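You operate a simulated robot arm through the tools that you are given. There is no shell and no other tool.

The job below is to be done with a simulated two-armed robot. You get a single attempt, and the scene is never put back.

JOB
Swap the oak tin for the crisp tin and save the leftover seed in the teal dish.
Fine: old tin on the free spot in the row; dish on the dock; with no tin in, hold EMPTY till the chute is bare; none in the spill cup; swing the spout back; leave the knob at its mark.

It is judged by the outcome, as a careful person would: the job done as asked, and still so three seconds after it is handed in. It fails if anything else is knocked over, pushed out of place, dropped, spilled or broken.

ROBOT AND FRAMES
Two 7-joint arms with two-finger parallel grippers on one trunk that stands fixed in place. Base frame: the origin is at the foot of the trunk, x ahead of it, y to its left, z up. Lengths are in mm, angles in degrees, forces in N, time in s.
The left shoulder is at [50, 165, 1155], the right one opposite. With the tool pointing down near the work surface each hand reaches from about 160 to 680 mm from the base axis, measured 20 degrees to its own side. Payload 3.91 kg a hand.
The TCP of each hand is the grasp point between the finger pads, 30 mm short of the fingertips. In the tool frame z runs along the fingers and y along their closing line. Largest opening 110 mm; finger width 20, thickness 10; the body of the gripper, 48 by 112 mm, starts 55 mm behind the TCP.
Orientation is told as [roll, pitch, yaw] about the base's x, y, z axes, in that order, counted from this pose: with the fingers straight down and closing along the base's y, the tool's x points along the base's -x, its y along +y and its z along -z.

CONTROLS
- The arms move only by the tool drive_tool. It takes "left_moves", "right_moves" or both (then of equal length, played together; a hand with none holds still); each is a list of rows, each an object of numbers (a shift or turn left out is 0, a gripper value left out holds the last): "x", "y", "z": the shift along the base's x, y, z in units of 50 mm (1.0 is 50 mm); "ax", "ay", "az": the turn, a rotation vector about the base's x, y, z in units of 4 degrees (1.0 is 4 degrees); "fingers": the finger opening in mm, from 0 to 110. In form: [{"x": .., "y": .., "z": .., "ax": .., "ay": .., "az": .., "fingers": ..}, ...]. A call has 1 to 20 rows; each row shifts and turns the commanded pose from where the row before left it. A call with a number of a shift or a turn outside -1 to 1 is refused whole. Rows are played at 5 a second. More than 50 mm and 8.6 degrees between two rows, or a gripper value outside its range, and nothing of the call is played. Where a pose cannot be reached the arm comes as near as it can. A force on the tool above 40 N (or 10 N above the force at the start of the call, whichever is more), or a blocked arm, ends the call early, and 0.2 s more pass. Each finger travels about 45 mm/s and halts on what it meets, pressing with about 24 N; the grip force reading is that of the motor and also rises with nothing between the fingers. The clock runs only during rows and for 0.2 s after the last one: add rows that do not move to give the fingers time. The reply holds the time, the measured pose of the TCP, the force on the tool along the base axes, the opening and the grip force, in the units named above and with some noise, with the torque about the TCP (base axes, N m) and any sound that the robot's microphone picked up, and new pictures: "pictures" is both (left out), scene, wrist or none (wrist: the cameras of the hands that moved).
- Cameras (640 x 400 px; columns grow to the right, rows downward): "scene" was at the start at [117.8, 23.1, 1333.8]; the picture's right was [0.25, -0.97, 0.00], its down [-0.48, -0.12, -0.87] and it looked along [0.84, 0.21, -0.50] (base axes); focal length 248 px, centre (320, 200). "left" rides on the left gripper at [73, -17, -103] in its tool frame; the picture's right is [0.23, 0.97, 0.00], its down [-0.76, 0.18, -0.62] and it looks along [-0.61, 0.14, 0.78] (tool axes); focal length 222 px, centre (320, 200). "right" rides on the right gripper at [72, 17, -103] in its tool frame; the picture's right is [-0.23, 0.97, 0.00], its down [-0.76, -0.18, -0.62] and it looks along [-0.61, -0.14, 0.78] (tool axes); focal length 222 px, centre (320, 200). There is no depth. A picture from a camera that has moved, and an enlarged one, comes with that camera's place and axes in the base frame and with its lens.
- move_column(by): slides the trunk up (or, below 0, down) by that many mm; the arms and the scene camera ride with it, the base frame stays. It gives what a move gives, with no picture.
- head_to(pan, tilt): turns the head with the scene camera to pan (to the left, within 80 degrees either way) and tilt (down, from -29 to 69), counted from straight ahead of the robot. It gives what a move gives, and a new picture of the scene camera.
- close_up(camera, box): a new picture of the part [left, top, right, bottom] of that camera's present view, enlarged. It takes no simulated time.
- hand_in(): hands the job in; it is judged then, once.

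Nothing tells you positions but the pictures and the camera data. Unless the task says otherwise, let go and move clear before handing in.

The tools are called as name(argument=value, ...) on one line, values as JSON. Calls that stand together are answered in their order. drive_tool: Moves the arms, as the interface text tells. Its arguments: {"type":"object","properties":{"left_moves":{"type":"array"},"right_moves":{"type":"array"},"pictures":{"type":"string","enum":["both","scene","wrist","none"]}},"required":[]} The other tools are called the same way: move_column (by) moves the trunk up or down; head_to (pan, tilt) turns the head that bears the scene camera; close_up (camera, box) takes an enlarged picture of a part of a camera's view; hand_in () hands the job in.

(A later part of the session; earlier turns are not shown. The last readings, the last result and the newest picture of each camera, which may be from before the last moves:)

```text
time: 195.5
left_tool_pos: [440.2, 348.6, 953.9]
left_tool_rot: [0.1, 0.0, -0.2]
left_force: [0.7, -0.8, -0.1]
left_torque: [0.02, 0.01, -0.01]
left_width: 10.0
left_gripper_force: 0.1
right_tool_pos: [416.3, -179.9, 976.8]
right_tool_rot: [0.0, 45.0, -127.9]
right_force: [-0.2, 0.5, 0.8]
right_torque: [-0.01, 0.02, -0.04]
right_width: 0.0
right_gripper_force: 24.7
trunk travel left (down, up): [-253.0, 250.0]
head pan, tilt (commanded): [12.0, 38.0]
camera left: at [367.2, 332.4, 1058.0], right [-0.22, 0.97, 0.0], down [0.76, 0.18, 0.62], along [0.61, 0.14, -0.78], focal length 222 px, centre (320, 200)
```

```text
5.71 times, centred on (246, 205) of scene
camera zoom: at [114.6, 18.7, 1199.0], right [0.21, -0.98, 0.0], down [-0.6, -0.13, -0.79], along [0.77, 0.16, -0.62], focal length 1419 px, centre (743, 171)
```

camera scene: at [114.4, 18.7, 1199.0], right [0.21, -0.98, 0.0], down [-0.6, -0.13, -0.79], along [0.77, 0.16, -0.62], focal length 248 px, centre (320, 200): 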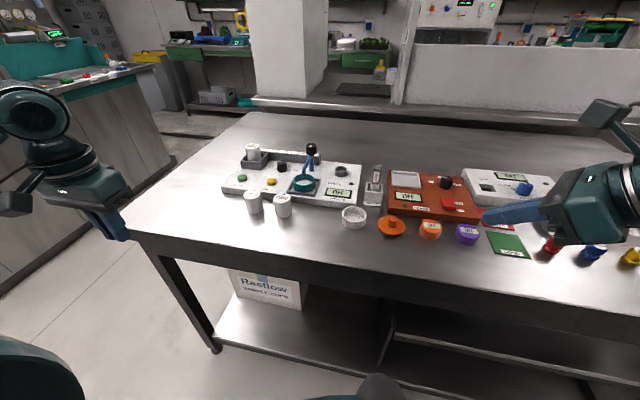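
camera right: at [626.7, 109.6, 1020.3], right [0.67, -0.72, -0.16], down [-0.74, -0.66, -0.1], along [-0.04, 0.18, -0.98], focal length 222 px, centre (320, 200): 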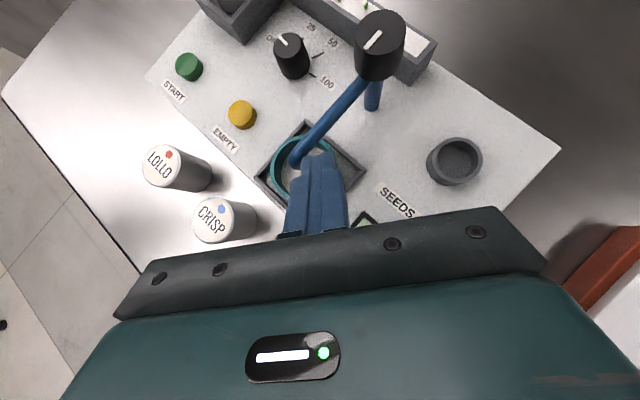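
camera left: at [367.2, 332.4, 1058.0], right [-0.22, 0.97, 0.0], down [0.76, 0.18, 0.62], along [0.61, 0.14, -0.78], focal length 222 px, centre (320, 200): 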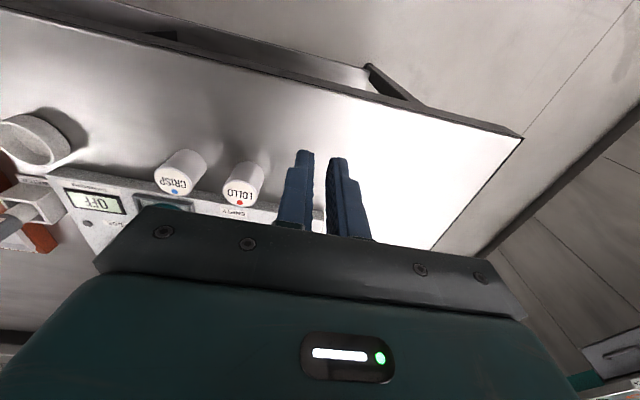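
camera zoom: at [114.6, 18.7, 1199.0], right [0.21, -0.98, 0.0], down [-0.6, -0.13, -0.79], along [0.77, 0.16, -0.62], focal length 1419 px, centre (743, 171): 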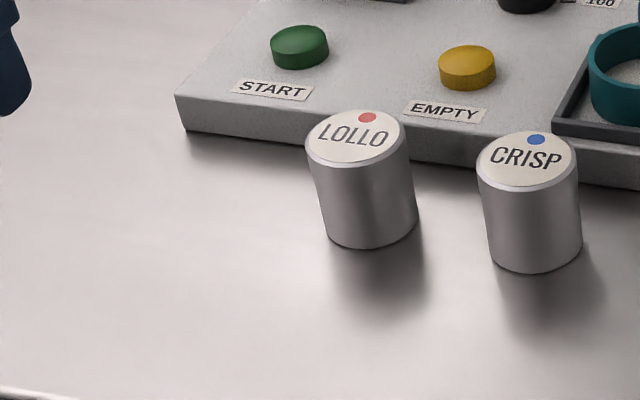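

No spot is marked anywhere on the bench, so I'll first set the oak tin down in line at the open end of the row, left of lollo at the same spacing. I'll turn the left hand half round so its camera sits on top when tilted, as worked well on the right.

drive_tool(left_moves=[{"x": -0.5, "z": 0.7, "az": -1}, {"az": -1}, {"az": -1}, {"az": -1}, {"az": -1}, {"az": -1}, {"az": -1}, {"az": -1}, {"az": -1}, {"az": -1}, {"az": -1}, {"az": -1}, {"az": -1}, {"az": -1}, {"az": -1}, {"az": -1}, {"az": -1}, {"az": -1}, {"az": -1}, {"az": -1}], pictures="none")

drive_tool(left_moves=[{"az": -1}, {"az": -1}, {"az": -1}, {"az": -1}, {"az": -1}, {"az": -1}, {"az": -1}, {"az": -1}, {"az": -1}, {"az": -1}, {"az": -1}, {"az": -1}, {"az": -1}, {"az": -1}, {"az": -1}, {"az": -1}, {"az": -1}, {"az": -1}, {"az": -1}, {"az": -1}], pictures="none")

drive_tool(left_moves=[{"az": -1}, {"az": -1}, {"az": -1}, {"az": -1}, {"az": -0.95}, {"ay": -1}, {"ay": -1}, {"ay": -1}, {"ay": -1}, {"ay": -1}, {"ay": -1}, {"ay": -1}, {"ay": -1}, {"ay": -1}, {"ay": -1}, {"ay": -1}, {"fingers": 70}], pictures="both")

```text
time: 199.7
left_tool_pos: [413.8, 349.2, 990.5]
left_tool_rot: [0.1, 0.0, -80.2]
left_force: [-0.2, -0.6, 0.4]
left_torque: [-0.01, 0.03, 0.02]
left_width: 10.1
left_gripper_force: 0.0
right_tool_pos: [416.6, -179.1, 975.0]
right_tool_rot: [-0.1, 45.0, -127.9]
right_force: [0.7, -0.5, 0.2]
right_torque: [0.01, 0.0, 0.0]
right_width: 0.2
right_gripper_force: 23.8
trunk travel left (down, up): [-253.0, 250.0]
head pan, tilt (commanded): [12.0, 38.0]
```

```text
time: 203.9
left_tool_pos: [413.5, 350.8, 988.9]
left_tool_rot: [-0.1, 0.0, -160.3]
left_force: [1.3, 0.2, -0.4]
left_torque: [0.0, 0.0, -0.01]
left_width: 10.0
left_gripper_force: 0.1
right_tool_pos: [416.9, -178.8, 975.3]
right_tool_rot: [-0.1, 45.0, -127.9]
right_force: [-1.0, -0.3, -0.5]
right_torque: [0.0, -0.03, -0.01]
right_width: 0.0
right_gripper_force: 23.7
trunk travel left (down, up): [-253.0, 250.0]
head pan, tilt (commanded): [12.0, 38.0]
```

```text
time: 207.5
left_tool_pos: [413.5, 350.0, 988.9]
left_tool_rot: [-0.1, 44.0, -180.0]
left_force: [-0.8, -0.3, 0.3]
left_torque: [0.02, 0.03, -0.01]
left_width: 44.5
left_gripper_force: 0.0
right_tool_pos: [415.2, -179.2, 976.0]
right_tool_rot: [0.0, 45.0, -127.9]
right_force: [0.0, 0.3, 0.3]
right_torque: [-0.03, -0.01, 0.0]
right_width: 0.2
right_gripper_force: 23.8
trunk travel left (down, up): [-253.0, 250.0]
head pan, tilt (commanded): [12.0, 38.0]
camera scene: at [114.5, 18.8, 1199.0], right [0.21, -0.98, 0.0], down [-0.6, -0.13, -0.79], along [0.77, 0.16, -0.62], focal length 248 px, centre (320, 200)
camera left: at [393.7, 366.6, 1115.1], right [0.16, -0.97, 0.16], down [-0.98, -0.18, -0.08], along [0.11, -0.14, -0.98], focal length 222 px, centre (320, 200)
```

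scene: 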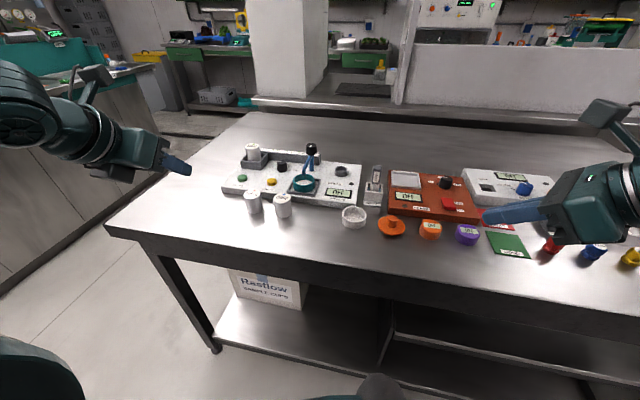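
left: 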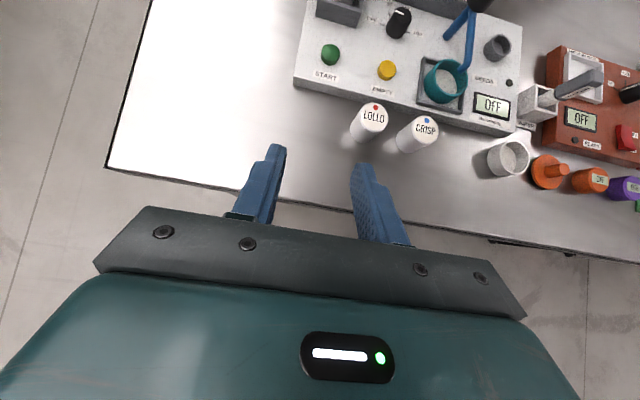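

The left hand now looks down from above. I'll move it forward toward the hopper, staying high.

drive_tool(left_moves=[{"x": 0.8, "fingers": 70}, {"x": 0.8}, {"x": 0.8}, {"x": 0.8}, {"x": 0.4}, {}], pictures="both")

close_up(camera="left", box=[200, 60, 440, 210])

```text
time: 208.9
left_tool_pos: [595.4, 349.0, 989.6]
left_tool_rot: [-0.1, 44.0, -180.0]
left_force: [0.1, -0.1, 0.1]
left_torque: [0.01, -0.02, 0.0]
left_width: 69.9
left_gripper_force: 0.2
right_tool_pos: [416.8, -178.8, 974.5]
right_tool_rot: [-0.2, 45.0, -127.9]
right_force: [0.0, 0.5, -0.4]
right_torque: [0.0, -0.01, 0.0]
right_width: 0.0
right_gripper_force: 24.0
trunk travel left (down, up): [-253.0, 250.0]
head pan, tilt (commanded): [12.0, 38.0]
camera scene: at [114.6, 18.8, 1199.0], right [0.21, -0.98, 0.0], down [-0.6, -0.13, -0.79], along [0.77, 0.16, -0.62], focal length 248 px, centre (320, 200)
camera left: at [575.0, 365.9, 1114.8], right [0.16, -0.97, 0.16], down [-0.98, -0.18, -0.08], along [0.11, -0.14, -0.98], focal length 222 px, centre (320, 200)
```

scene: 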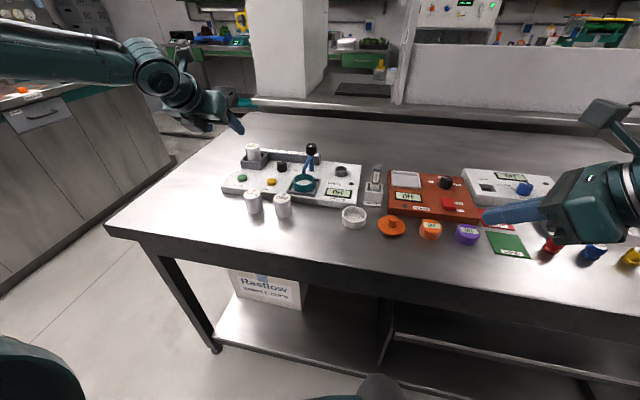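
left: 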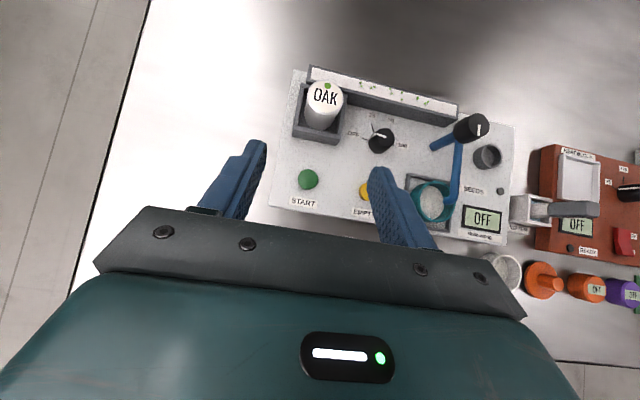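

```text
2.67 times, centred on (320, 135) of left
camera zoom: at [575.0, 365.9, 1114.8], right [0.16, -0.97, 0.16], down [-0.98, -0.18, -0.08], along [0.11, -0.14, -0.98], focal length 592 px, centre (320, 373)
```

zoom: 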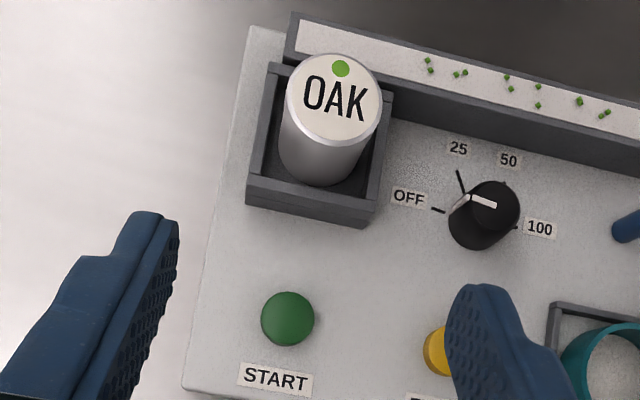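

The oak tin's top is near (711, 344, 884). I'll move above it and look again before lowering the fingers around it.

drive_tool(left_moves=[{"x": 0.7, "y": -0.03, "z": -0.3}, {"x": 0.7, "y": -0.03, "z": -0.3}, {"x": 0.72, "y": -0.04, "z": -0.3}, {}], pictures="both")

close_up(camera="left", box=[200, 60, 440, 210])

close_up(camera="scene", box=[190, 110, 318, 190])

```text
time: 209.9
left_tool_pos: [702.3, 344.3, 947.4]
left_tool_rot: [0.0, 44.0, -180.0]
left_force: [0.5, 0.0, 0.5]
left_torque: [-0.06, 0.0, 0.01]
left_width: 70.0
left_gripper_force: 0.0
right_tool_pos: [417.2, -178.9, 975.5]
right_tool_rot: [0.0, 44.8, -127.9]
right_force: [0.3, -0.5, -0.5]
right_torque: [0.0, -0.01, 0.01]
right_width: 0.0
right_gripper_force: 23.8
trunk travel left (down, up): [-253.0, 250.0]
head pan, tilt (commanded): [12.0, 38.0]
camera scene: at [114.7, 18.7, 1199.0], right [0.21, -0.98, 0.0], down [-0.6, -0.13, -0.79], along [0.77, 0.16, -0.62], focal length 248 px, centre (320, 200)
camera left: at [682.3, 361.0, 1072.1], right [0.16, -0.97, 0.16], down [-0.98, -0.18, -0.08], along [0.11, -0.14, -0.98], focal length 222 px, centre (320, 200)
```

scene: 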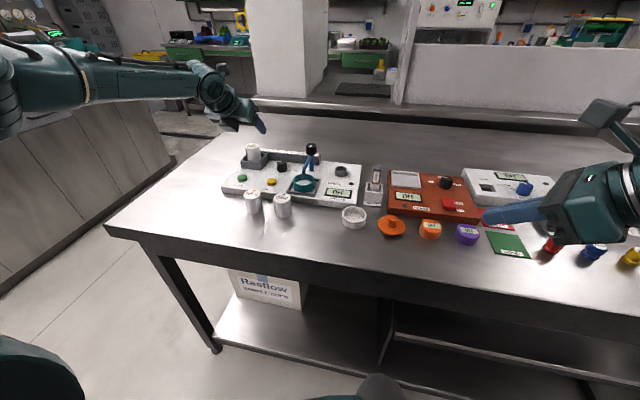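
left: 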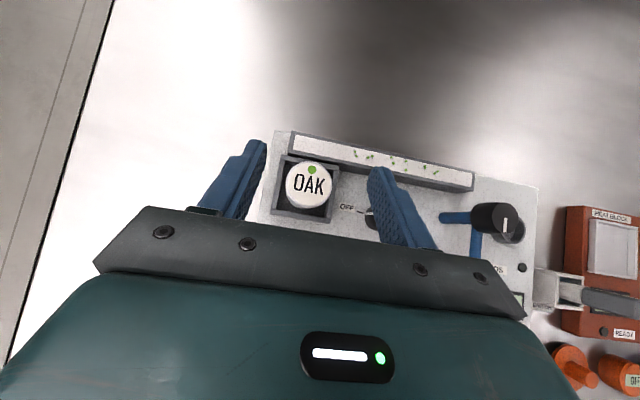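

```text
2.67 times, centred on (320, 135) of left
camera zoom: at [682.3, 361.0, 1072.1], right [0.16, -0.97, 0.16], down [-0.98, -0.18, -0.08], along [0.11, -0.14, -0.98], focal length 592 px, centre (320, 373)
```

zoom: 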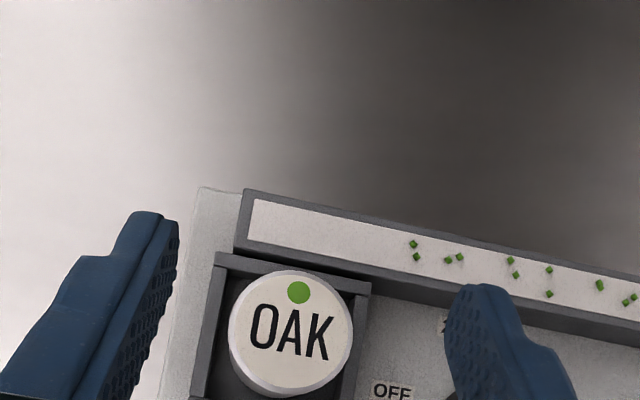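

```text
5.00 times, centred on (254, 150) of scene
camera zoom: at [114.7, 18.7, 1199.0], right [0.21, -0.98, 0.0], down [-0.6, -0.13, -0.79], along [0.77, 0.16, -0.62], focal length 1241 px, centre (650, 450)
```

zoom: 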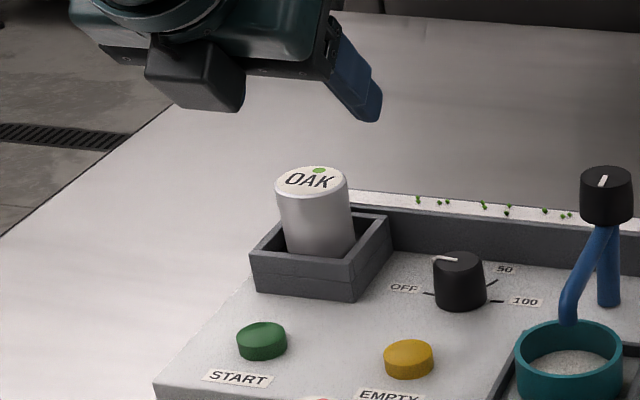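

The tin is centred between the fingers at about (713, 344.5). I'll lower the hand so the fingers straddle the tin's upper part, above the hopper rim.

drive_tool(left_moves=[{"x": 0.1, "z": -0.4}, {"z": -0.4}, {"z": -0.2}, {}], pictures="wrist")

close_up(camera="left", box=[200, 90, 440, 240])

close_up(camera="scene", box=[200, 115, 296, 175])

```text
time: 210.9
left_tool_pos: [705.2, 345.3, 896.0]
left_tool_rot: [-0.1, 44.0, -180.0]
left_force: [0.0, 1.0, 0.4]
left_torque: [-0.01, 0.01, 0.01]
left_width: 70.0
left_gripper_force: 0.1
right_tool_pos: [416.6, -179.0, 975.7]
right_tool_rot: [-0.1, 45.0, -127.9]
right_force: [-0.3, -0.1, 0.3]
right_torque: [0.02, -0.01, -0.04]
right_width: 0.0
right_gripper_force: 24.0
trunk travel left (down, up): [-253.0, 250.0]
head pan, tilt (commanded): [12.0, 38.0]
camera left: at [685.7, 362.1, 1020.5], right [0.16, -0.97, 0.16], down [-0.98, -0.18, -0.08], along [0.11, -0.14, -0.98], focal length 222 px, centre (320, 200)
```

left: 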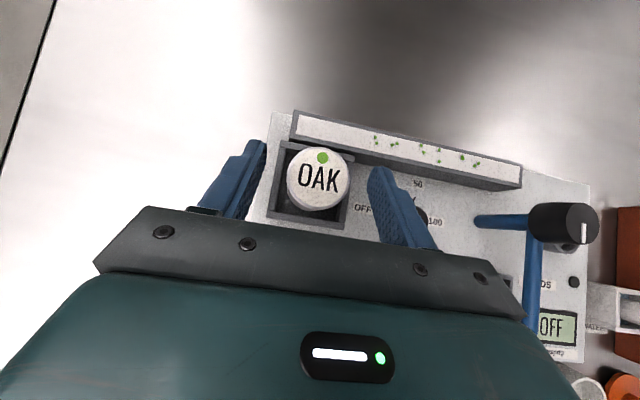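

```text
2.67 times, centred on (320, 165) of left
camera zoom: at [685.7, 362.1, 1020.5], right [0.16, -0.97, 0.16], down [-0.98, -0.18, -0.08], along [0.11, -0.14, -0.98], focal length 592 px, centre (320, 293)
```

zoom: 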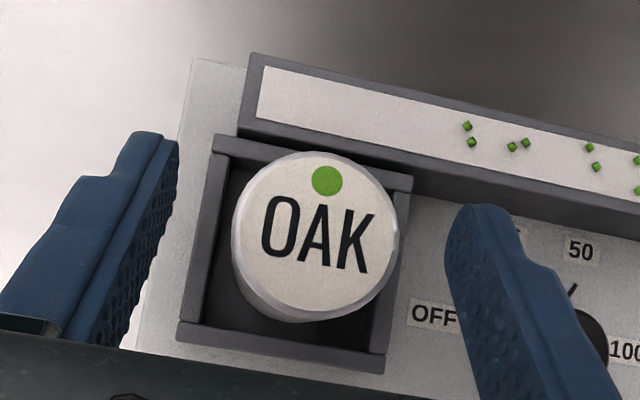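

```text
6.67 times, centred on (248, 145) of scene
camera zoom: at [114.5, 18.8, 1199.0], right [0.21, -0.98, 0.0], down [-0.6, -0.13, -0.79], along [0.77, 0.16, -0.62], focal length 1655 px, centre (800, 567)
```

zoom: 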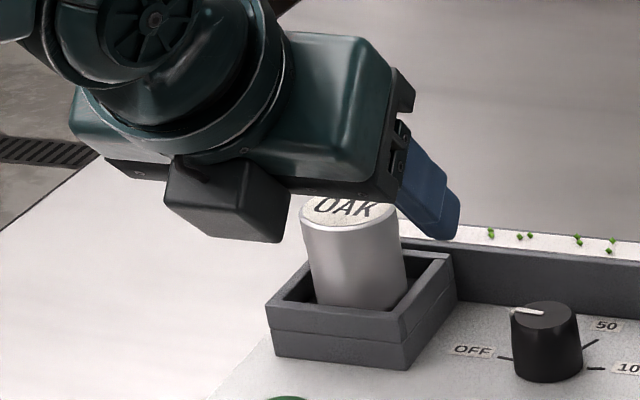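

The tin sits centred in the hopper and between the fingers. I'll lower the last 12 mm and close on it.

drive_tool(left_moves=[{"z": -0.24}, {"fingers": 56}, {"fingers": 48}, {"fingers": 42}, {"fingers": 38}, {"fingers": 36}, {}], pictures="wrist")

close_up(camera="left", box=[200, 90, 440, 240])

close_up(camera="scene", box=[200, 115, 296, 175])

```text
time: 212.5
left_tool_pos: [704.5, 345.0, 882.4]
left_tool_rot: [0.0, 43.9, -180.0]
left_force: [0.0, -0.9, 0.6]
left_torque: [-0.04, 0.01, 0.01]
left_width: 39.6
left_gripper_force: 23.7
right_tool_pos: [416.4, -179.6, 976.8]
right_tool_rot: [-0.2, 45.1, -127.9]
right_force: [-0.9, -0.8, 0.0]
right_torque: [0.0, 0.01, 0.03]
right_width: 0.0
right_gripper_force: 23.7
trunk travel left (down, up): [-253.0, 250.0]
head pan, tilt (commanded): [12.0, 38.0]
camera left: at [685.3, 362.4, 1008.2], right [0.16, -0.97, 0.16], down [-0.98, -0.18, -0.08], along [0.11, -0.14, -0.98], focal length 222 px, centre (320, 200)
```

left: 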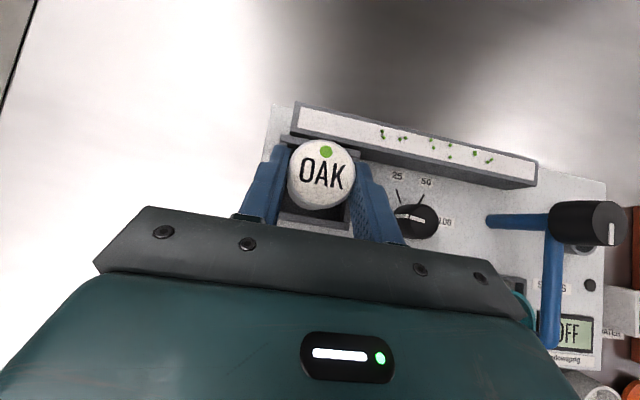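

```text
2.67 times, centred on (320, 165) of left
camera zoom: at [685.3, 362.4, 1008.2], right [0.16, -0.97, 0.16], down [-0.98, -0.18, -0.08], along [0.11, -0.14, -0.98], focal length 592 px, centre (320, 293)
```

zoom: 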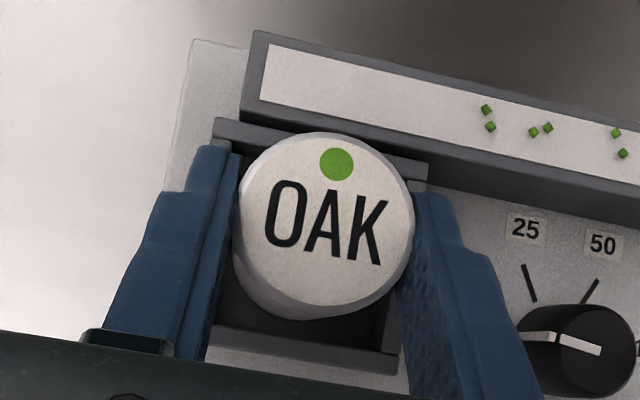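

```text
6.67 times, centred on (248, 145) of scene
camera zoom: at [114.5, 18.8, 1199.0], right [0.21, -0.98, 0.0], down [-0.6, -0.13, -0.79], along [0.77, 0.16, -0.62], focal length 1655 px, centre (800, 567)
```

zoom: 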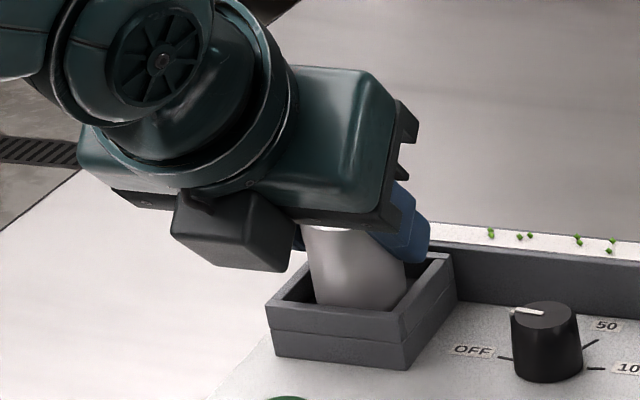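

The oak tin is held at its full diameter of 39.6 mm. I'll lift it straight up out of the hopper.

drive_tool(left_moves=[{"z": 0.1}, {"z": 0.2}, {"z": 0.4}, {"z": 0.5}, {}], pictures="both")

close_up(camera="left", box=[200, 90, 440, 240])

close_up(camera="scene", box=[200, 100, 328, 180])

```text
time: 213.7
left_tool_pos: [705.3, 345.7, 941.8]
left_tool_rot: [0.0, 44.0, -180.1]
left_force: [-0.3, 0.6, -1.5]
left_torque: [0.04, 0.02, 0.0]
left_width: 39.7
left_gripper_force: 24.2
right_tool_pos: [417.0, -178.3, 976.7]
right_tool_rot: [0.0, 44.9, -127.9]
right_force: [1.0, -1.0, 0.0]
right_torque: [-0.03, 0.0, -0.01]
right_width: 0.0
right_gripper_force: 24.3
trunk travel left (down, up): [-253.0, 250.0]
head pan, tilt (commanded): [12.0, 38.0]
camera scene: at [114.6, 18.8, 1199.0], right [0.21, -0.98, 0.0], down [-0.6, -0.13, -0.79], along [0.77, 0.16, -0.62], focal length 248 px, centre (320, 200)
camera left: at [684.4, 363.4, 1066.9], right [0.16, -0.97, 0.16], down [-0.98, -0.18, -0.08], along [0.11, -0.14, -0.98], focal length 222 px, centre (320, 200)
```

scene: 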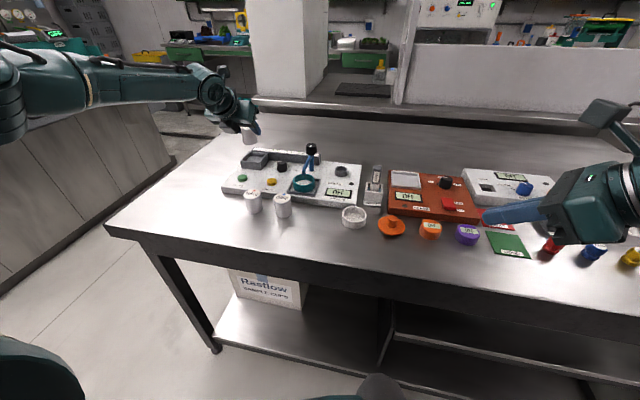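
left: 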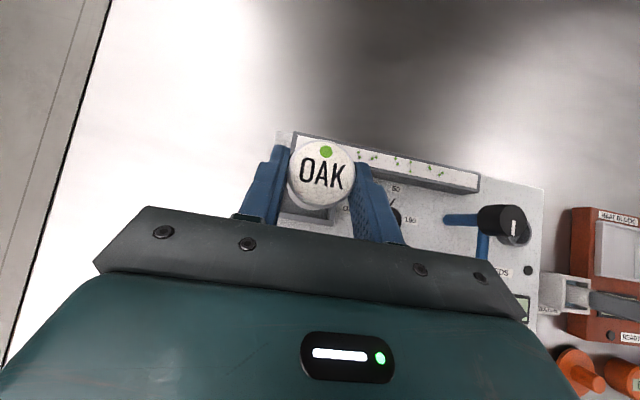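

```text
2.67 times, centred on (320, 165) of left
camera zoom: at [684.4, 363.4, 1066.9], right [0.16, -0.97, 0.16], down [-0.98, -0.18, -0.08], along [0.11, -0.14, -0.98], focal length 592 px, centre (320, 293)
```

zoom: 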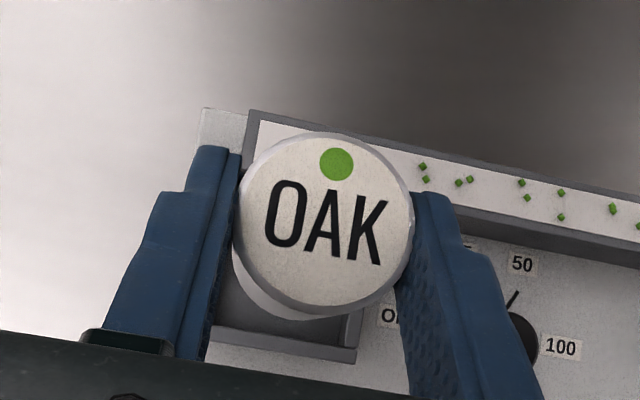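

```text
5.00 times, centred on (264, 140) of scene
camera zoom: at [114.6, 18.8, 1199.0], right [0.21, -0.98, 0.0], down [-0.6, -0.13, -0.79], along [0.77, 0.16, -0.62], focal length 1241 px, centre (600, 500)
```

zoom: 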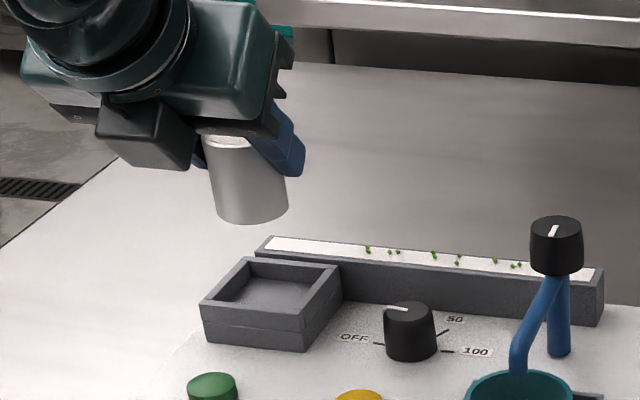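

The oak tin is out and the hopper is empty. I'll carry the tin back over the machine to the open end of the row.

drive_tool(left_moves=[{"x": -0.85}, {"x": -0.85, "y": 0.03}, {"x": -0.85, "y": 0.03}, {"x": -0.85}, {"z": -0.7}, {"z": -0.6}, {}], pictures="both")

close_up(camera="scene", box=[190, 160, 318, 240])

```text
time: 215.3
left_tool_pos: [534.3, 346.4, 876.9]
left_tool_rot: [0.0, 44.0, -180.0]
left_force: [0.5, -0.9, -1.1]
left_torque: [0.0, 0.03, -0.02]
left_width: 39.6
left_gripper_force: 24.4
right_tool_pos: [416.2, -179.3, 974.0]
right_tool_rot: [-0.2, 44.9, -127.9]
right_force: [0.4, 0.1, 0.2]
right_torque: [0.01, -0.02, 0.02]
right_width: 0.1
right_gripper_force: 24.0
trunk travel left (down, up): [-253.0, 250.0]
head pan, tilt (commanded): [12.0, 38.0]
camera scene: at [114.5, 18.8, 1199.0], right [0.21, -0.98, 0.0], down [-0.6, -0.13, -0.79], along [0.77, 0.16, -0.62], focal length 248 px, centre (320, 200)
camera left: at [513.6, 363.7, 1002.7], right [0.16, -0.97, 0.16], down [-0.98, -0.18, -0.08], along [0.11, -0.14, -0.98], focal length 222 px, centre (320, 200)
```

scene: 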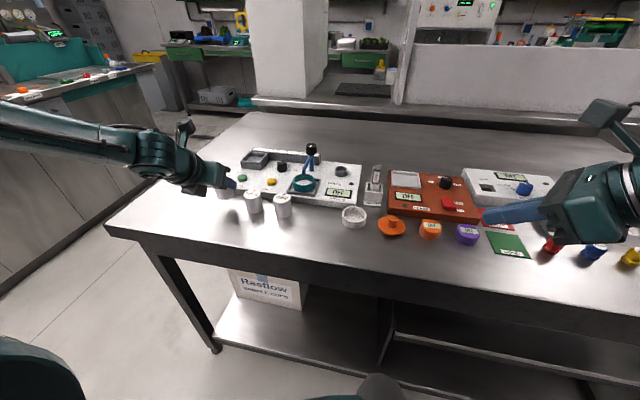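
left: 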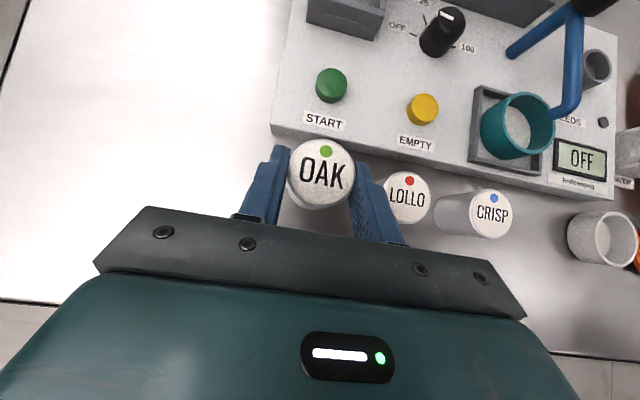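

```text
5.00 times, centred on (254, 200) of scene
camera zoom: at [114.5, 18.8, 1199.0], right [0.21, -0.98, 0.0], down [-0.6, -0.13, -0.79], along [0.77, 0.16, -0.62], focal length 1241 px, centre (650, 200)
```

zoom: 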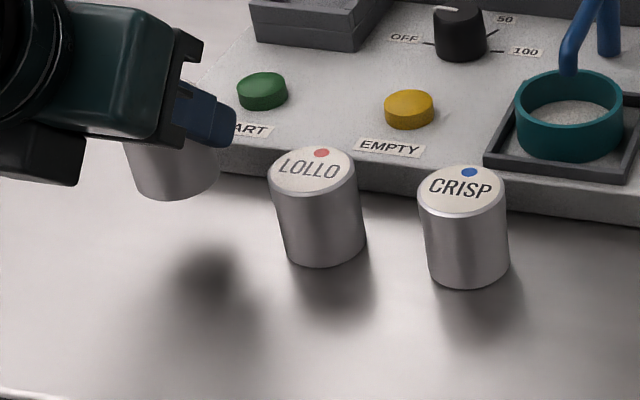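

In the overhead view the held tin lines up with lollo and crisp. I'll make a small shift to keep the spacing equal and lower it to the bench gently.

drive_tool(left_moves=[{"x": 0.02, "y": 0.05, "z": -0.2}, {"z": -0.26}, {}], pictures="none")

drive_tool(left_moves=[{"z": -0.04}, {}], pictures="none")

drive_tool(left_moves=[{"z": -0.03}, {}], pictures="none")

```text
time: 216.1
left_tool_pos: [536.0, 351.6, 854.6]
left_tool_rot: [0.1, 44.0, -179.9]
left_force: [0.1, -0.2, -0.8]
left_torque: [0.03, 0.0, 0.0]
left_width: 39.8
left_gripper_force: 23.8
right_tool_pos: [416.4, -179.9, 975.1]
right_tool_rot: [-0.1, 44.9, -127.9]
right_force: [-0.6, -0.2, -0.8]
right_torque: [0.0, 0.02, 0.0]
right_width: 0.0
right_gripper_force: 24.1
trunk travel left (down, up): [-253.0, 250.0]
head pan, tilt (commanded): [12.0, 38.0]
```

```text
time: 216.7
left_tool_pos: [536.2, 350.7, 851.8]
left_tool_rot: [0.1, 43.9, -179.9]
left_force: [1.0, 0.6, -1.4]
left_torque: [0.01, 0.03, 0.04]
left_width: 39.9
left_gripper_force: 23.7
right_tool_pos: [416.8, -179.3, 975.6]
right_tool_rot: [-0.1, 44.9, -128.0]
right_force: [-0.2, 1.1, -0.3]
right_torque: [-0.04, 0.0, 0.0]
right_width: 0.0
right_gripper_force: 24.2
trunk travel left (down, up): [-253.0, 250.0]
head pan, tilt (commanded): [12.0, 38.0]
```

```text
time: 217.3
left_tool_pos: [535.2, 350.8, 851.4]
left_tool_rot: [0.0, 44.0, -179.9]
left_force: [-0.1, -0.1, -1.4]
left_torque: [0.05, 0.01, -0.01]
left_width: 39.3
left_gripper_force: 24.1
right_tool_pos: [416.1, -179.7, 975.5]
right_tool_rot: [-0.1, 44.9, -127.9]
right_force: [0.3, 0.0, 0.2]
right_torque: [-0.01, 0.01, -0.03]
right_width: 0.0
right_gripper_force: 24.6
trunk travel left (down, up): [-253.0, 250.0]
head pan, tilt (commanded): [12.0, 38.0]
```

There's no contact yet, so I'll keep lowering in small steps.

drive_tool(left_moves=[{"z": -0.03}, {}], pictures="none")

drive_tool(left_moves=[{"z": -0.03}, {}], pictures="none")

drive_tool(left_moves=[{"z": -0.02}, {}], pictures="wrist")

```text
time: 217.9
left_tool_pos: [535.7, 350.8, 849.3]
left_tool_rot: [0.0, 44.0, -180.0]
left_force: [-1.0, -0.1, -0.6]
left_torque: [-0.02, 0.02, 0.0]
left_width: 39.9
left_gripper_force: 23.5
right_tool_pos: [415.5, -179.3, 975.0]
right_tool_rot: [-0.1, 44.9, -127.9]
right_force: [-0.5, -0.4, -0.3]
right_torque: [0.01, 0.01, 0.01]
right_width: 0.0
right_gripper_force: 24.6
trunk travel left (down, up): [-253.0, 250.0]
head pan, tilt (commanded): [12.0, 38.0]
```

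```text
time: 218.5
left_tool_pos: [535.4, 350.9, 848.4]
left_tool_rot: [0.0, 44.1, -180.0]
left_force: [0.5, -0.6, -0.7]
left_torque: [0.0, 0.02, 0.01]
left_width: 40.0
left_gripper_force: 23.5
right_tool_pos: [417.0, -179.2, 975.8]
right_tool_rot: [-0.1, 44.8, -128.0]
right_force: [0.2, 0.0, 0.1]
right_torque: [0.02, 0.01, -0.02]
right_width: 0.0
right_gripper_force: 23.8
trunk travel left (down, up): [-253.0, 250.0]
head pan, tilt (commanded): [12.0, 38.0]
```

```text
time: 219.1
left_tool_pos: [536.3, 350.4, 847.1]
left_tool_rot: [0.0, 44.0, -179.9]
left_force: [0.4, -0.6, -0.5]
left_torque: [0.02, 0.01, -0.04]
left_width: 39.8
left_gripper_force: 23.9
right_tool_pos: [417.3, -179.3, 974.8]
right_tool_rot: [-0.1, 44.9, -127.8]
right_force: [-0.4, -0.4, -1.3]
right_torque: [0.02, -0.01, -0.02]
right_width: 0.0
right_gripper_force: 23.8
trunk travel left (down, up): [-253.0, 250.0]
head pan, tilt (commanded): [12.0, 38.0]
camera left: at [516.0, 367.1, 972.6], right [0.16, -0.97, 0.16], down [-0.98, -0.18, -0.08], along [0.11, -0.14, -0.98], focal length 222 px, centre (320, 200)
```

left: 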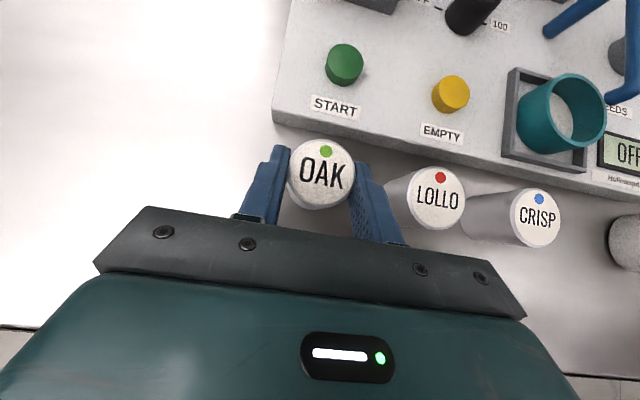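

Still no contact. I'll continue a few more steps.

drive_tool(left_moves=[{"z": -0.03}, {}], pictures="none")

drive_tool(left_moves=[{"z": -0.03}, {}], pictures="none")

drive_tool(left_moves=[{"z": -0.03}, {}], pictures="none")

```text
time: 219.7
left_tool_pos: [536.5, 349.9, 846.5]
left_tool_rot: [0.0, 44.1, -180.1]
left_force: [0.2, -0.1, 3.9]
left_torque: [-0.09, 0.0, 0.0]
left_width: 39.4
left_gripper_force: 24.0
right_tool_pos: [415.9, -179.4, 975.6]
right_tool_rot: [-0.2, 45.0, -127.9]
right_force: [-0.5, 0.2, 0.2]
right_torque: [0.0, -0.03, 0.01]
right_width: 0.1
right_gripper_force: 24.2
trunk travel left (down, up): [-253.0, 250.0]
head pan, tilt (commanded): [12.0, 38.0]
```

```text
time: 220.3
left_tool_pos: [535.8, 350.4, 846.9]
left_tool_rot: [-0.1, 44.3, 180.0]
left_force: [1.8, 0.6, 11.0]
left_torque: [-0.09, -0.12, 0.04]
left_width: 39.6
left_gripper_force: 24.1
right_tool_pos: [415.9, -179.3, 975.9]
right_tool_rot: [-0.1, 45.1, -127.9]
right_force: [-0.5, -0.1, -0.7]
right_torque: [0.01, 0.0, 0.02]
right_width: 0.3
right_gripper_force: 23.9
trunk travel left (down, up): [-253.0, 250.0]
head pan, tilt (commanded): [12.0, 38.0]
```

```text
time: 220.9
left_tool_pos: [536.3, 350.0, 844.9]
left_tool_rot: [-0.2, 44.2, 179.9]
left_force: [1.9, 3.0, 18.0]
left_torque: [0.01, -0.14, 0.02]
left_width: 39.9
left_gripper_force: 23.6
right_tool_pos: [415.2, -180.0, 976.1]
right_tool_rot: [-0.1, 44.9, -127.8]
right_force: [-0.5, -0.5, -0.4]
right_torque: [0.02, 0.01, 0.01]
right_width: 0.0
right_gripper_force: 24.2
trunk travel left (down, up): [-253.0, 250.0]
head pan, tilt (commanded): [12.0, 38.0]
```

The tin is on the bench and I pressed slightly. I'll ease off 3 mm and open the fingers.

drive_tool(left_moves=[{"z": 0.06}, {"fingers": 44}, {"fingers": 52}, {"fingers": 60}, {}], pictures="wrist")

close_up(camera="left", box=[220, 90, 560, 260])

```text
time: 222.1
left_tool_pos: [536.3, 349.1, 845.4]
left_tool_rot: [0.1, 44.0, -179.9]
left_force: [-0.2, -0.3, 0.1]
left_torque: [0.03, -0.03, 0.04]
left_width: 60.1
left_gripper_force: 0.1
right_tool_pos: [417.6, -180.1, 975.6]
right_tool_rot: [0.0, 45.2, -127.9]
right_force: [-1.0, -0.1, 0.0]
right_torque: [-0.03, -0.02, -0.01]
right_width: 0.1
right_gripper_force: 24.3
trunk travel left (down, up): [-253.0, 250.0]
head pan, tilt (commanded): [12.0, 38.0]
camera left: at [516.5, 366.3, 970.6], right [0.16, -0.97, 0.16], down [-0.98, -0.18, -0.08], along [0.11, -0.14, -0.98], focal length 222 px, centre (320, 200)
```

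left: 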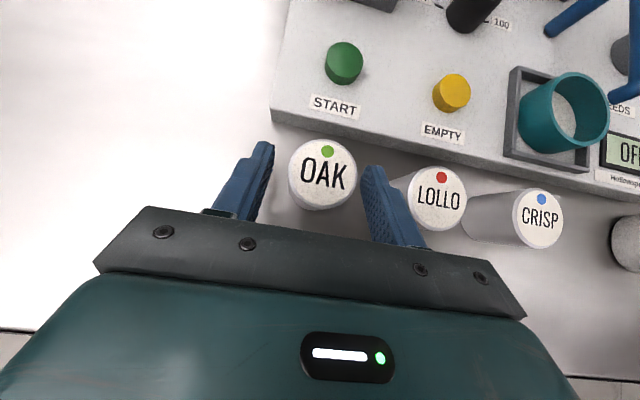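

```text
1.88 times, centred on (390, 175) of left
camera zoom: at [516.5, 366.3, 970.6], right [0.16, -0.97, 0.16], down [-0.98, -0.18, -0.08], along [0.11, -0.14, -0.98], focal length 418 px, centre (188, 247)
```

zoom: 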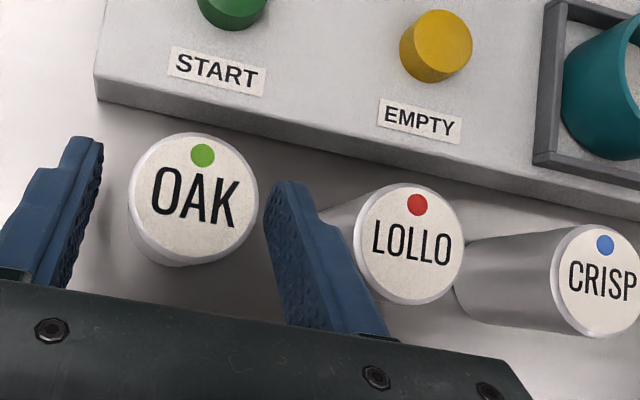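

The oak tin stands upright in line with the others. I'll raise the left hand, close its fingers, and move over the EMPTY button.

drive_tool(left_moves=[{"z": 0.5}, {"z": 0.8}, {"z": 0.6, "fingers": 0}, {"x": 0.5, "y": -0.6}, {"x": 0.5, "y": -0.6}, {"y": -0.55}, {}], pictures="both")

close_up(camera="left", box=[220, 60, 460, 210])

close_up(camera="scene", box=[200, 130, 360, 230])

```text
time: 223.7
left_tool_pos: [584.7, 263.9, 940.6]
left_tool_rot: [-0.1, 44.0, -179.9]
left_force: [0.4, -0.4, -0.3]
left_torque: [0.01, 0.0, -0.01]
left_width: 0.0
left_gripper_force: 24.1
right_tool_pos: [416.2, -179.9, 975.3]
right_tool_rot: [-0.1, 45.0, -127.9]
right_force: [0.2, 0.2, 0.1]
right_torque: [0.0, 0.01, -0.01]
right_width: 0.1
right_gripper_force: 23.9
trunk travel left (down, up): [-253.0, 250.0]
head pan, tilt (commanded): [12.0, 38.0]
camera scene: at [114.5, 18.7, 1199.0], right [0.21, -0.98, 0.0], down [-0.6, -0.13, -0.79], along [0.77, 0.16, -0.62], focal length 248 px, centre (320, 200)
camera left: at [564.9, 279.5, 1065.7], right [0.16, -0.97, 0.16], down [-0.98, -0.18, -0.08], along [0.11, -0.14, -0.98], focal length 222 px, centre (320, 200)
```

scene: 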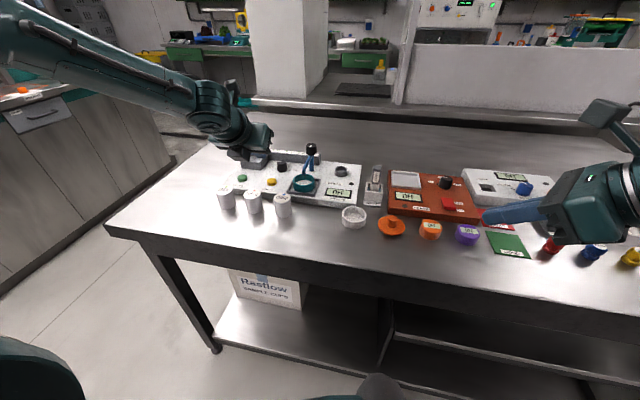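
left: 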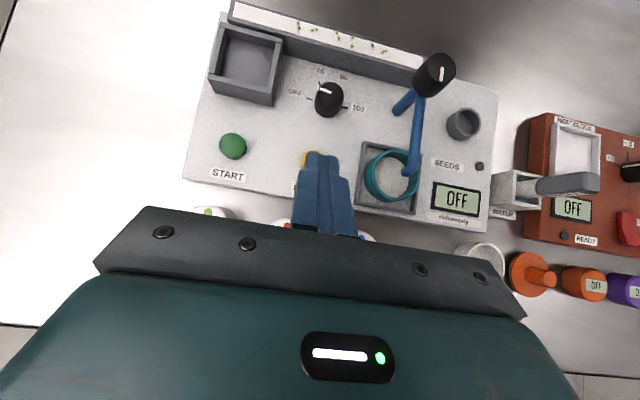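

```text
2.67 times, centred on (340, 135) of left
camera zoom: at [564.9, 279.5, 1065.7], right [0.16, -0.97, 0.16], down [-0.98, -0.18, -0.08], along [0.11, -0.14, -0.98], focal length 592 px, centre (267, 373)
```

zoom: 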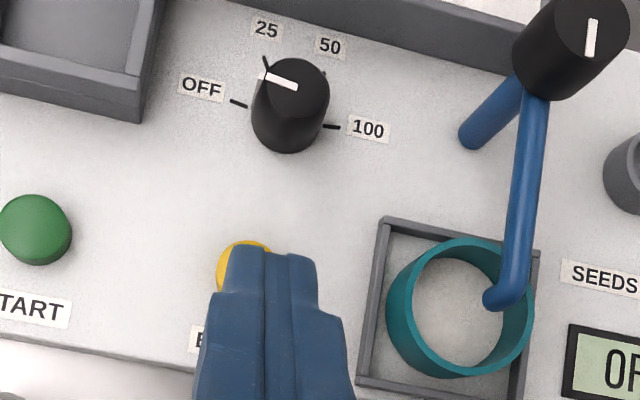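

```text
4.00 times, centred on (280, 180) of scene
camera zoom: at [114.5, 18.7, 1199.0], right [0.21, -0.98, 0.0], down [-0.6, -0.13, -0.79], along [0.77, 0.16, -0.62], focal length 993 px, centre (480, 280)
```

zoom: 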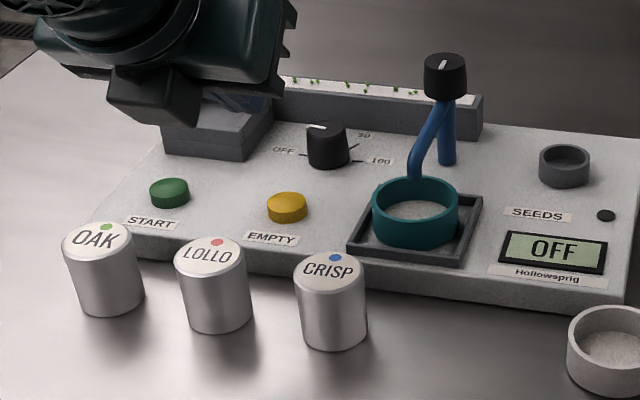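

Oak, lollo and crisp now stand evenly in the row. Before pressing EMPTY, I'll zoom in to check that the spout's outlet is well inside the dish.

close_up(camera="scene", box=[284, 140, 332, 200])

close_up(camera="left", box=[350, 100, 446, 230])

close_up(camera="left", box=[230, 0, 430, 80])

```text
6.67 times, centred on (308, 170) of scene
camera zoom: at [114.5, 18.7, 1199.0], right [0.21, -0.98, 0.0], down [-0.6, -0.13, -0.79], along [0.77, 0.16, -0.62], focal length 1655 px, centre (400, 400)
```

zoom: 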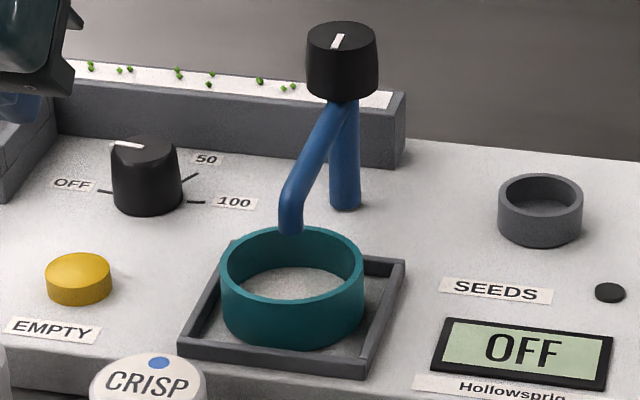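

```text
3.08 times, centred on (398, 165) of left
camera zoom: at [564.9, 279.5, 1065.7], right [0.16, -0.97, 0.16], down [-0.98, -0.18, -0.08], along [0.11, -0.14, -0.98], focal length 684 px, centre (80, 308)
```

zoom: 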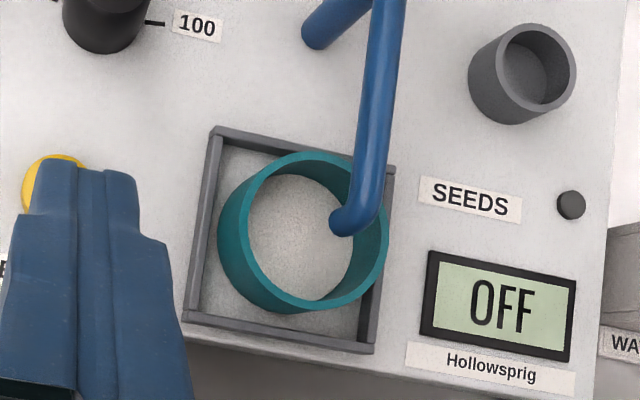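

```text
3.20 times, centred on (330, 40) of left
camera zoom: at [564.9, 279.5, 1065.7], right [0.16, -0.97, 0.16], down [-0.98, -0.18, -0.08], along [0.11, -0.14, -0.98], focal length 711 px, centre (288, 712)
```

zoom: 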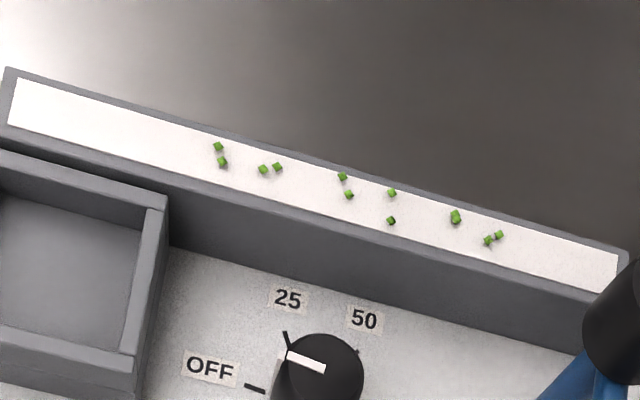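

The outlet is about 4 mm off the dish's centre, which is fine, and about a dozen seeds lie in the chute. I'll come down over the EMPTY button at about (622, 258).

drive_tool(left_moves=[{"x": 0.48, "y": -0.1, "z": -0.6}, {"z": -0.6}, {}], pictures="wrist")

close_up(camera="left", box=[220, 90, 420, 215])

close_up(camera="scene", box=[230, 150, 310, 200])

```text
time: 224.5
left_tool_pos: [610.1, 258.6, 880.5]
left_tool_rot: [-0.1, 44.0, -180.0]
left_force: [0.7, -0.7, 0.2]
left_torque: [0.02, -0.03, 0.0]
left_width: 0.1
left_gripper_force: 23.9
right_tool_pos: [416.6, -179.1, 975.7]
right_tool_rot: [-0.1, 45.0, -127.9]
right_force: [-0.1, 0.1, -0.3]
right_torque: [-0.01, 0.03, 0.03]
right_width: 0.0
right_gripper_force: 24.0
trunk travel left (down, up): [-253.0, 250.0]
head pan, tilt (commanded): [12.0, 38.0]
camera left: at [589.4, 275.0, 1006.3], right [0.16, -0.97, 0.16], down [-0.98, -0.18, -0.08], along [0.11, -0.14, -0.98], focal length 222 px, centre (320, 200)
```

left: 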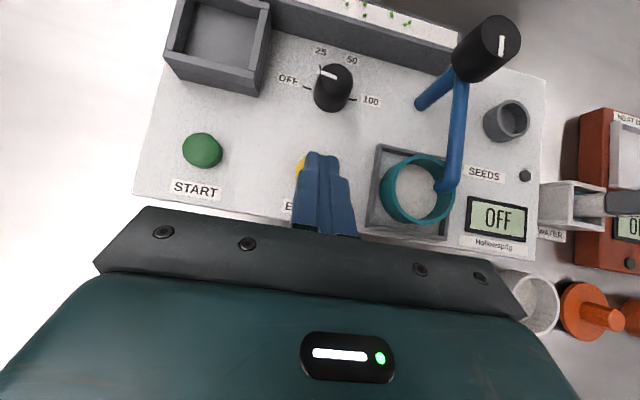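

```text
3.20 times, centred on (320, 152) of left
camera zoom: at [589.4, 275.0, 1006.3], right [0.16, -0.97, 0.16], down [-0.98, -0.18, -0.08], along [0.11, -0.14, -0.98], focal length 711 px, centre (320, 352)
```

zoom: 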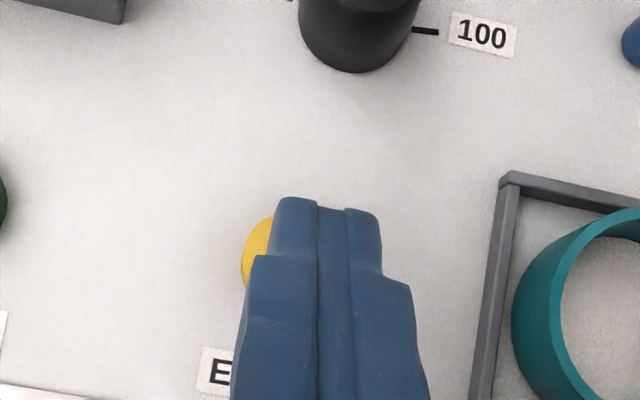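

```text
8.00 times, centred on (270, 175) of scene
camera zoom: at [114.4, 18.8, 1199.0], right [0.21, -0.98, 0.0], down [-0.6, -0.13, -0.79], along [0.77, 0.16, -0.62], focal length 1986 px, centre (720, 400)
```

zoom: 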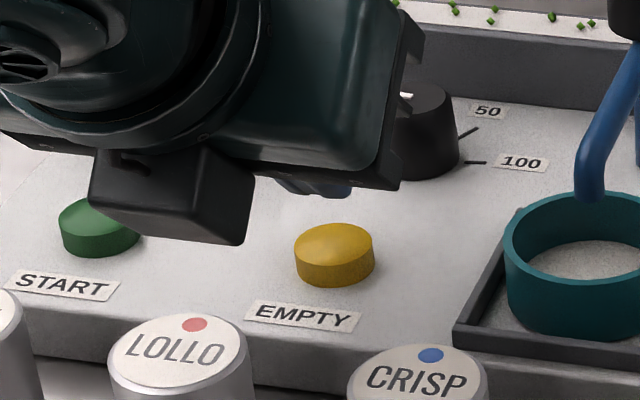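

The fingertips are over the button. I'll lower in small steps until I feel it.

drive_tool(left_moves=[{"z": -0.2}, {"z": -0.04}, {}], pictures="none")

drive_tool(left_moves=[{"z": -0.03}, {}], pictures="none")

drive_tool(left_moves=[{"z": -0.03}, {}], pictures="none")

```text
time: 225.3
left_tool_pos: [609.7, 259.4, 868.0]
left_tool_rot: [0.1, 44.1, -180.0]
left_force: [0.5, 0.0, 0.0]
left_torque: [0.0, -0.02, 0.0]
left_width: 0.0
left_gripper_force: 23.9
right_tool_pos: [415.6, -178.6, 975.4]
right_tool_rot: [-0.1, 45.0, -127.9]
right_force: [0.5, -0.3, -0.1]
right_torque: [-0.04, -0.02, 0.04]
right_width: 0.0
right_gripper_force: 23.8
trunk travel left (down, up): [-253.0, 250.0]
head pan, tilt (commanded): [12.0, 38.0]
```

```text
time: 225.9
left_tool_pos: [609.6, 257.9, 868.3]
left_tool_rot: [0.1, 44.0, -180.1]
left_force: [-0.5, 0.2, -0.6]
left_torque: [-0.02, 0.0, -0.01]
left_width: 0.3
left_gripper_force: 23.7
right_tool_pos: [416.3, -179.3, 975.7]
right_tool_rot: [-0.1, 45.0, -127.9]
right_force: [0.3, -0.5, -0.4]
right_torque: [-0.01, 0.02, -0.02]
right_width: 0.2
right_gripper_force: 24.0
trunk travel left (down, up): [-253.0, 250.0]
head pan, tilt (commanded): [12.0, 38.0]
```

```text
time: 226.5
left_tool_pos: [609.9, 257.3, 864.8]
left_tool_rot: [0.0, 44.0, -179.9]
left_force: [0.0, 0.8, -0.4]
left_torque: [0.01, 0.01, 0.0]
left_width: 0.0
left_gripper_force: 24.4
right_tool_pos: [416.5, -179.0, 974.7]
right_tool_rot: [-0.1, 44.9, -127.9]
right_force: [0.1, 1.2, -0.5]
right_torque: [0.0, -0.02, -0.01]
right_width: 0.0
right_gripper_force: 24.1
trunk travel left (down, up): [-253.0, 250.0]
head pan, tilt (commanded): [12.0, 38.0]
```

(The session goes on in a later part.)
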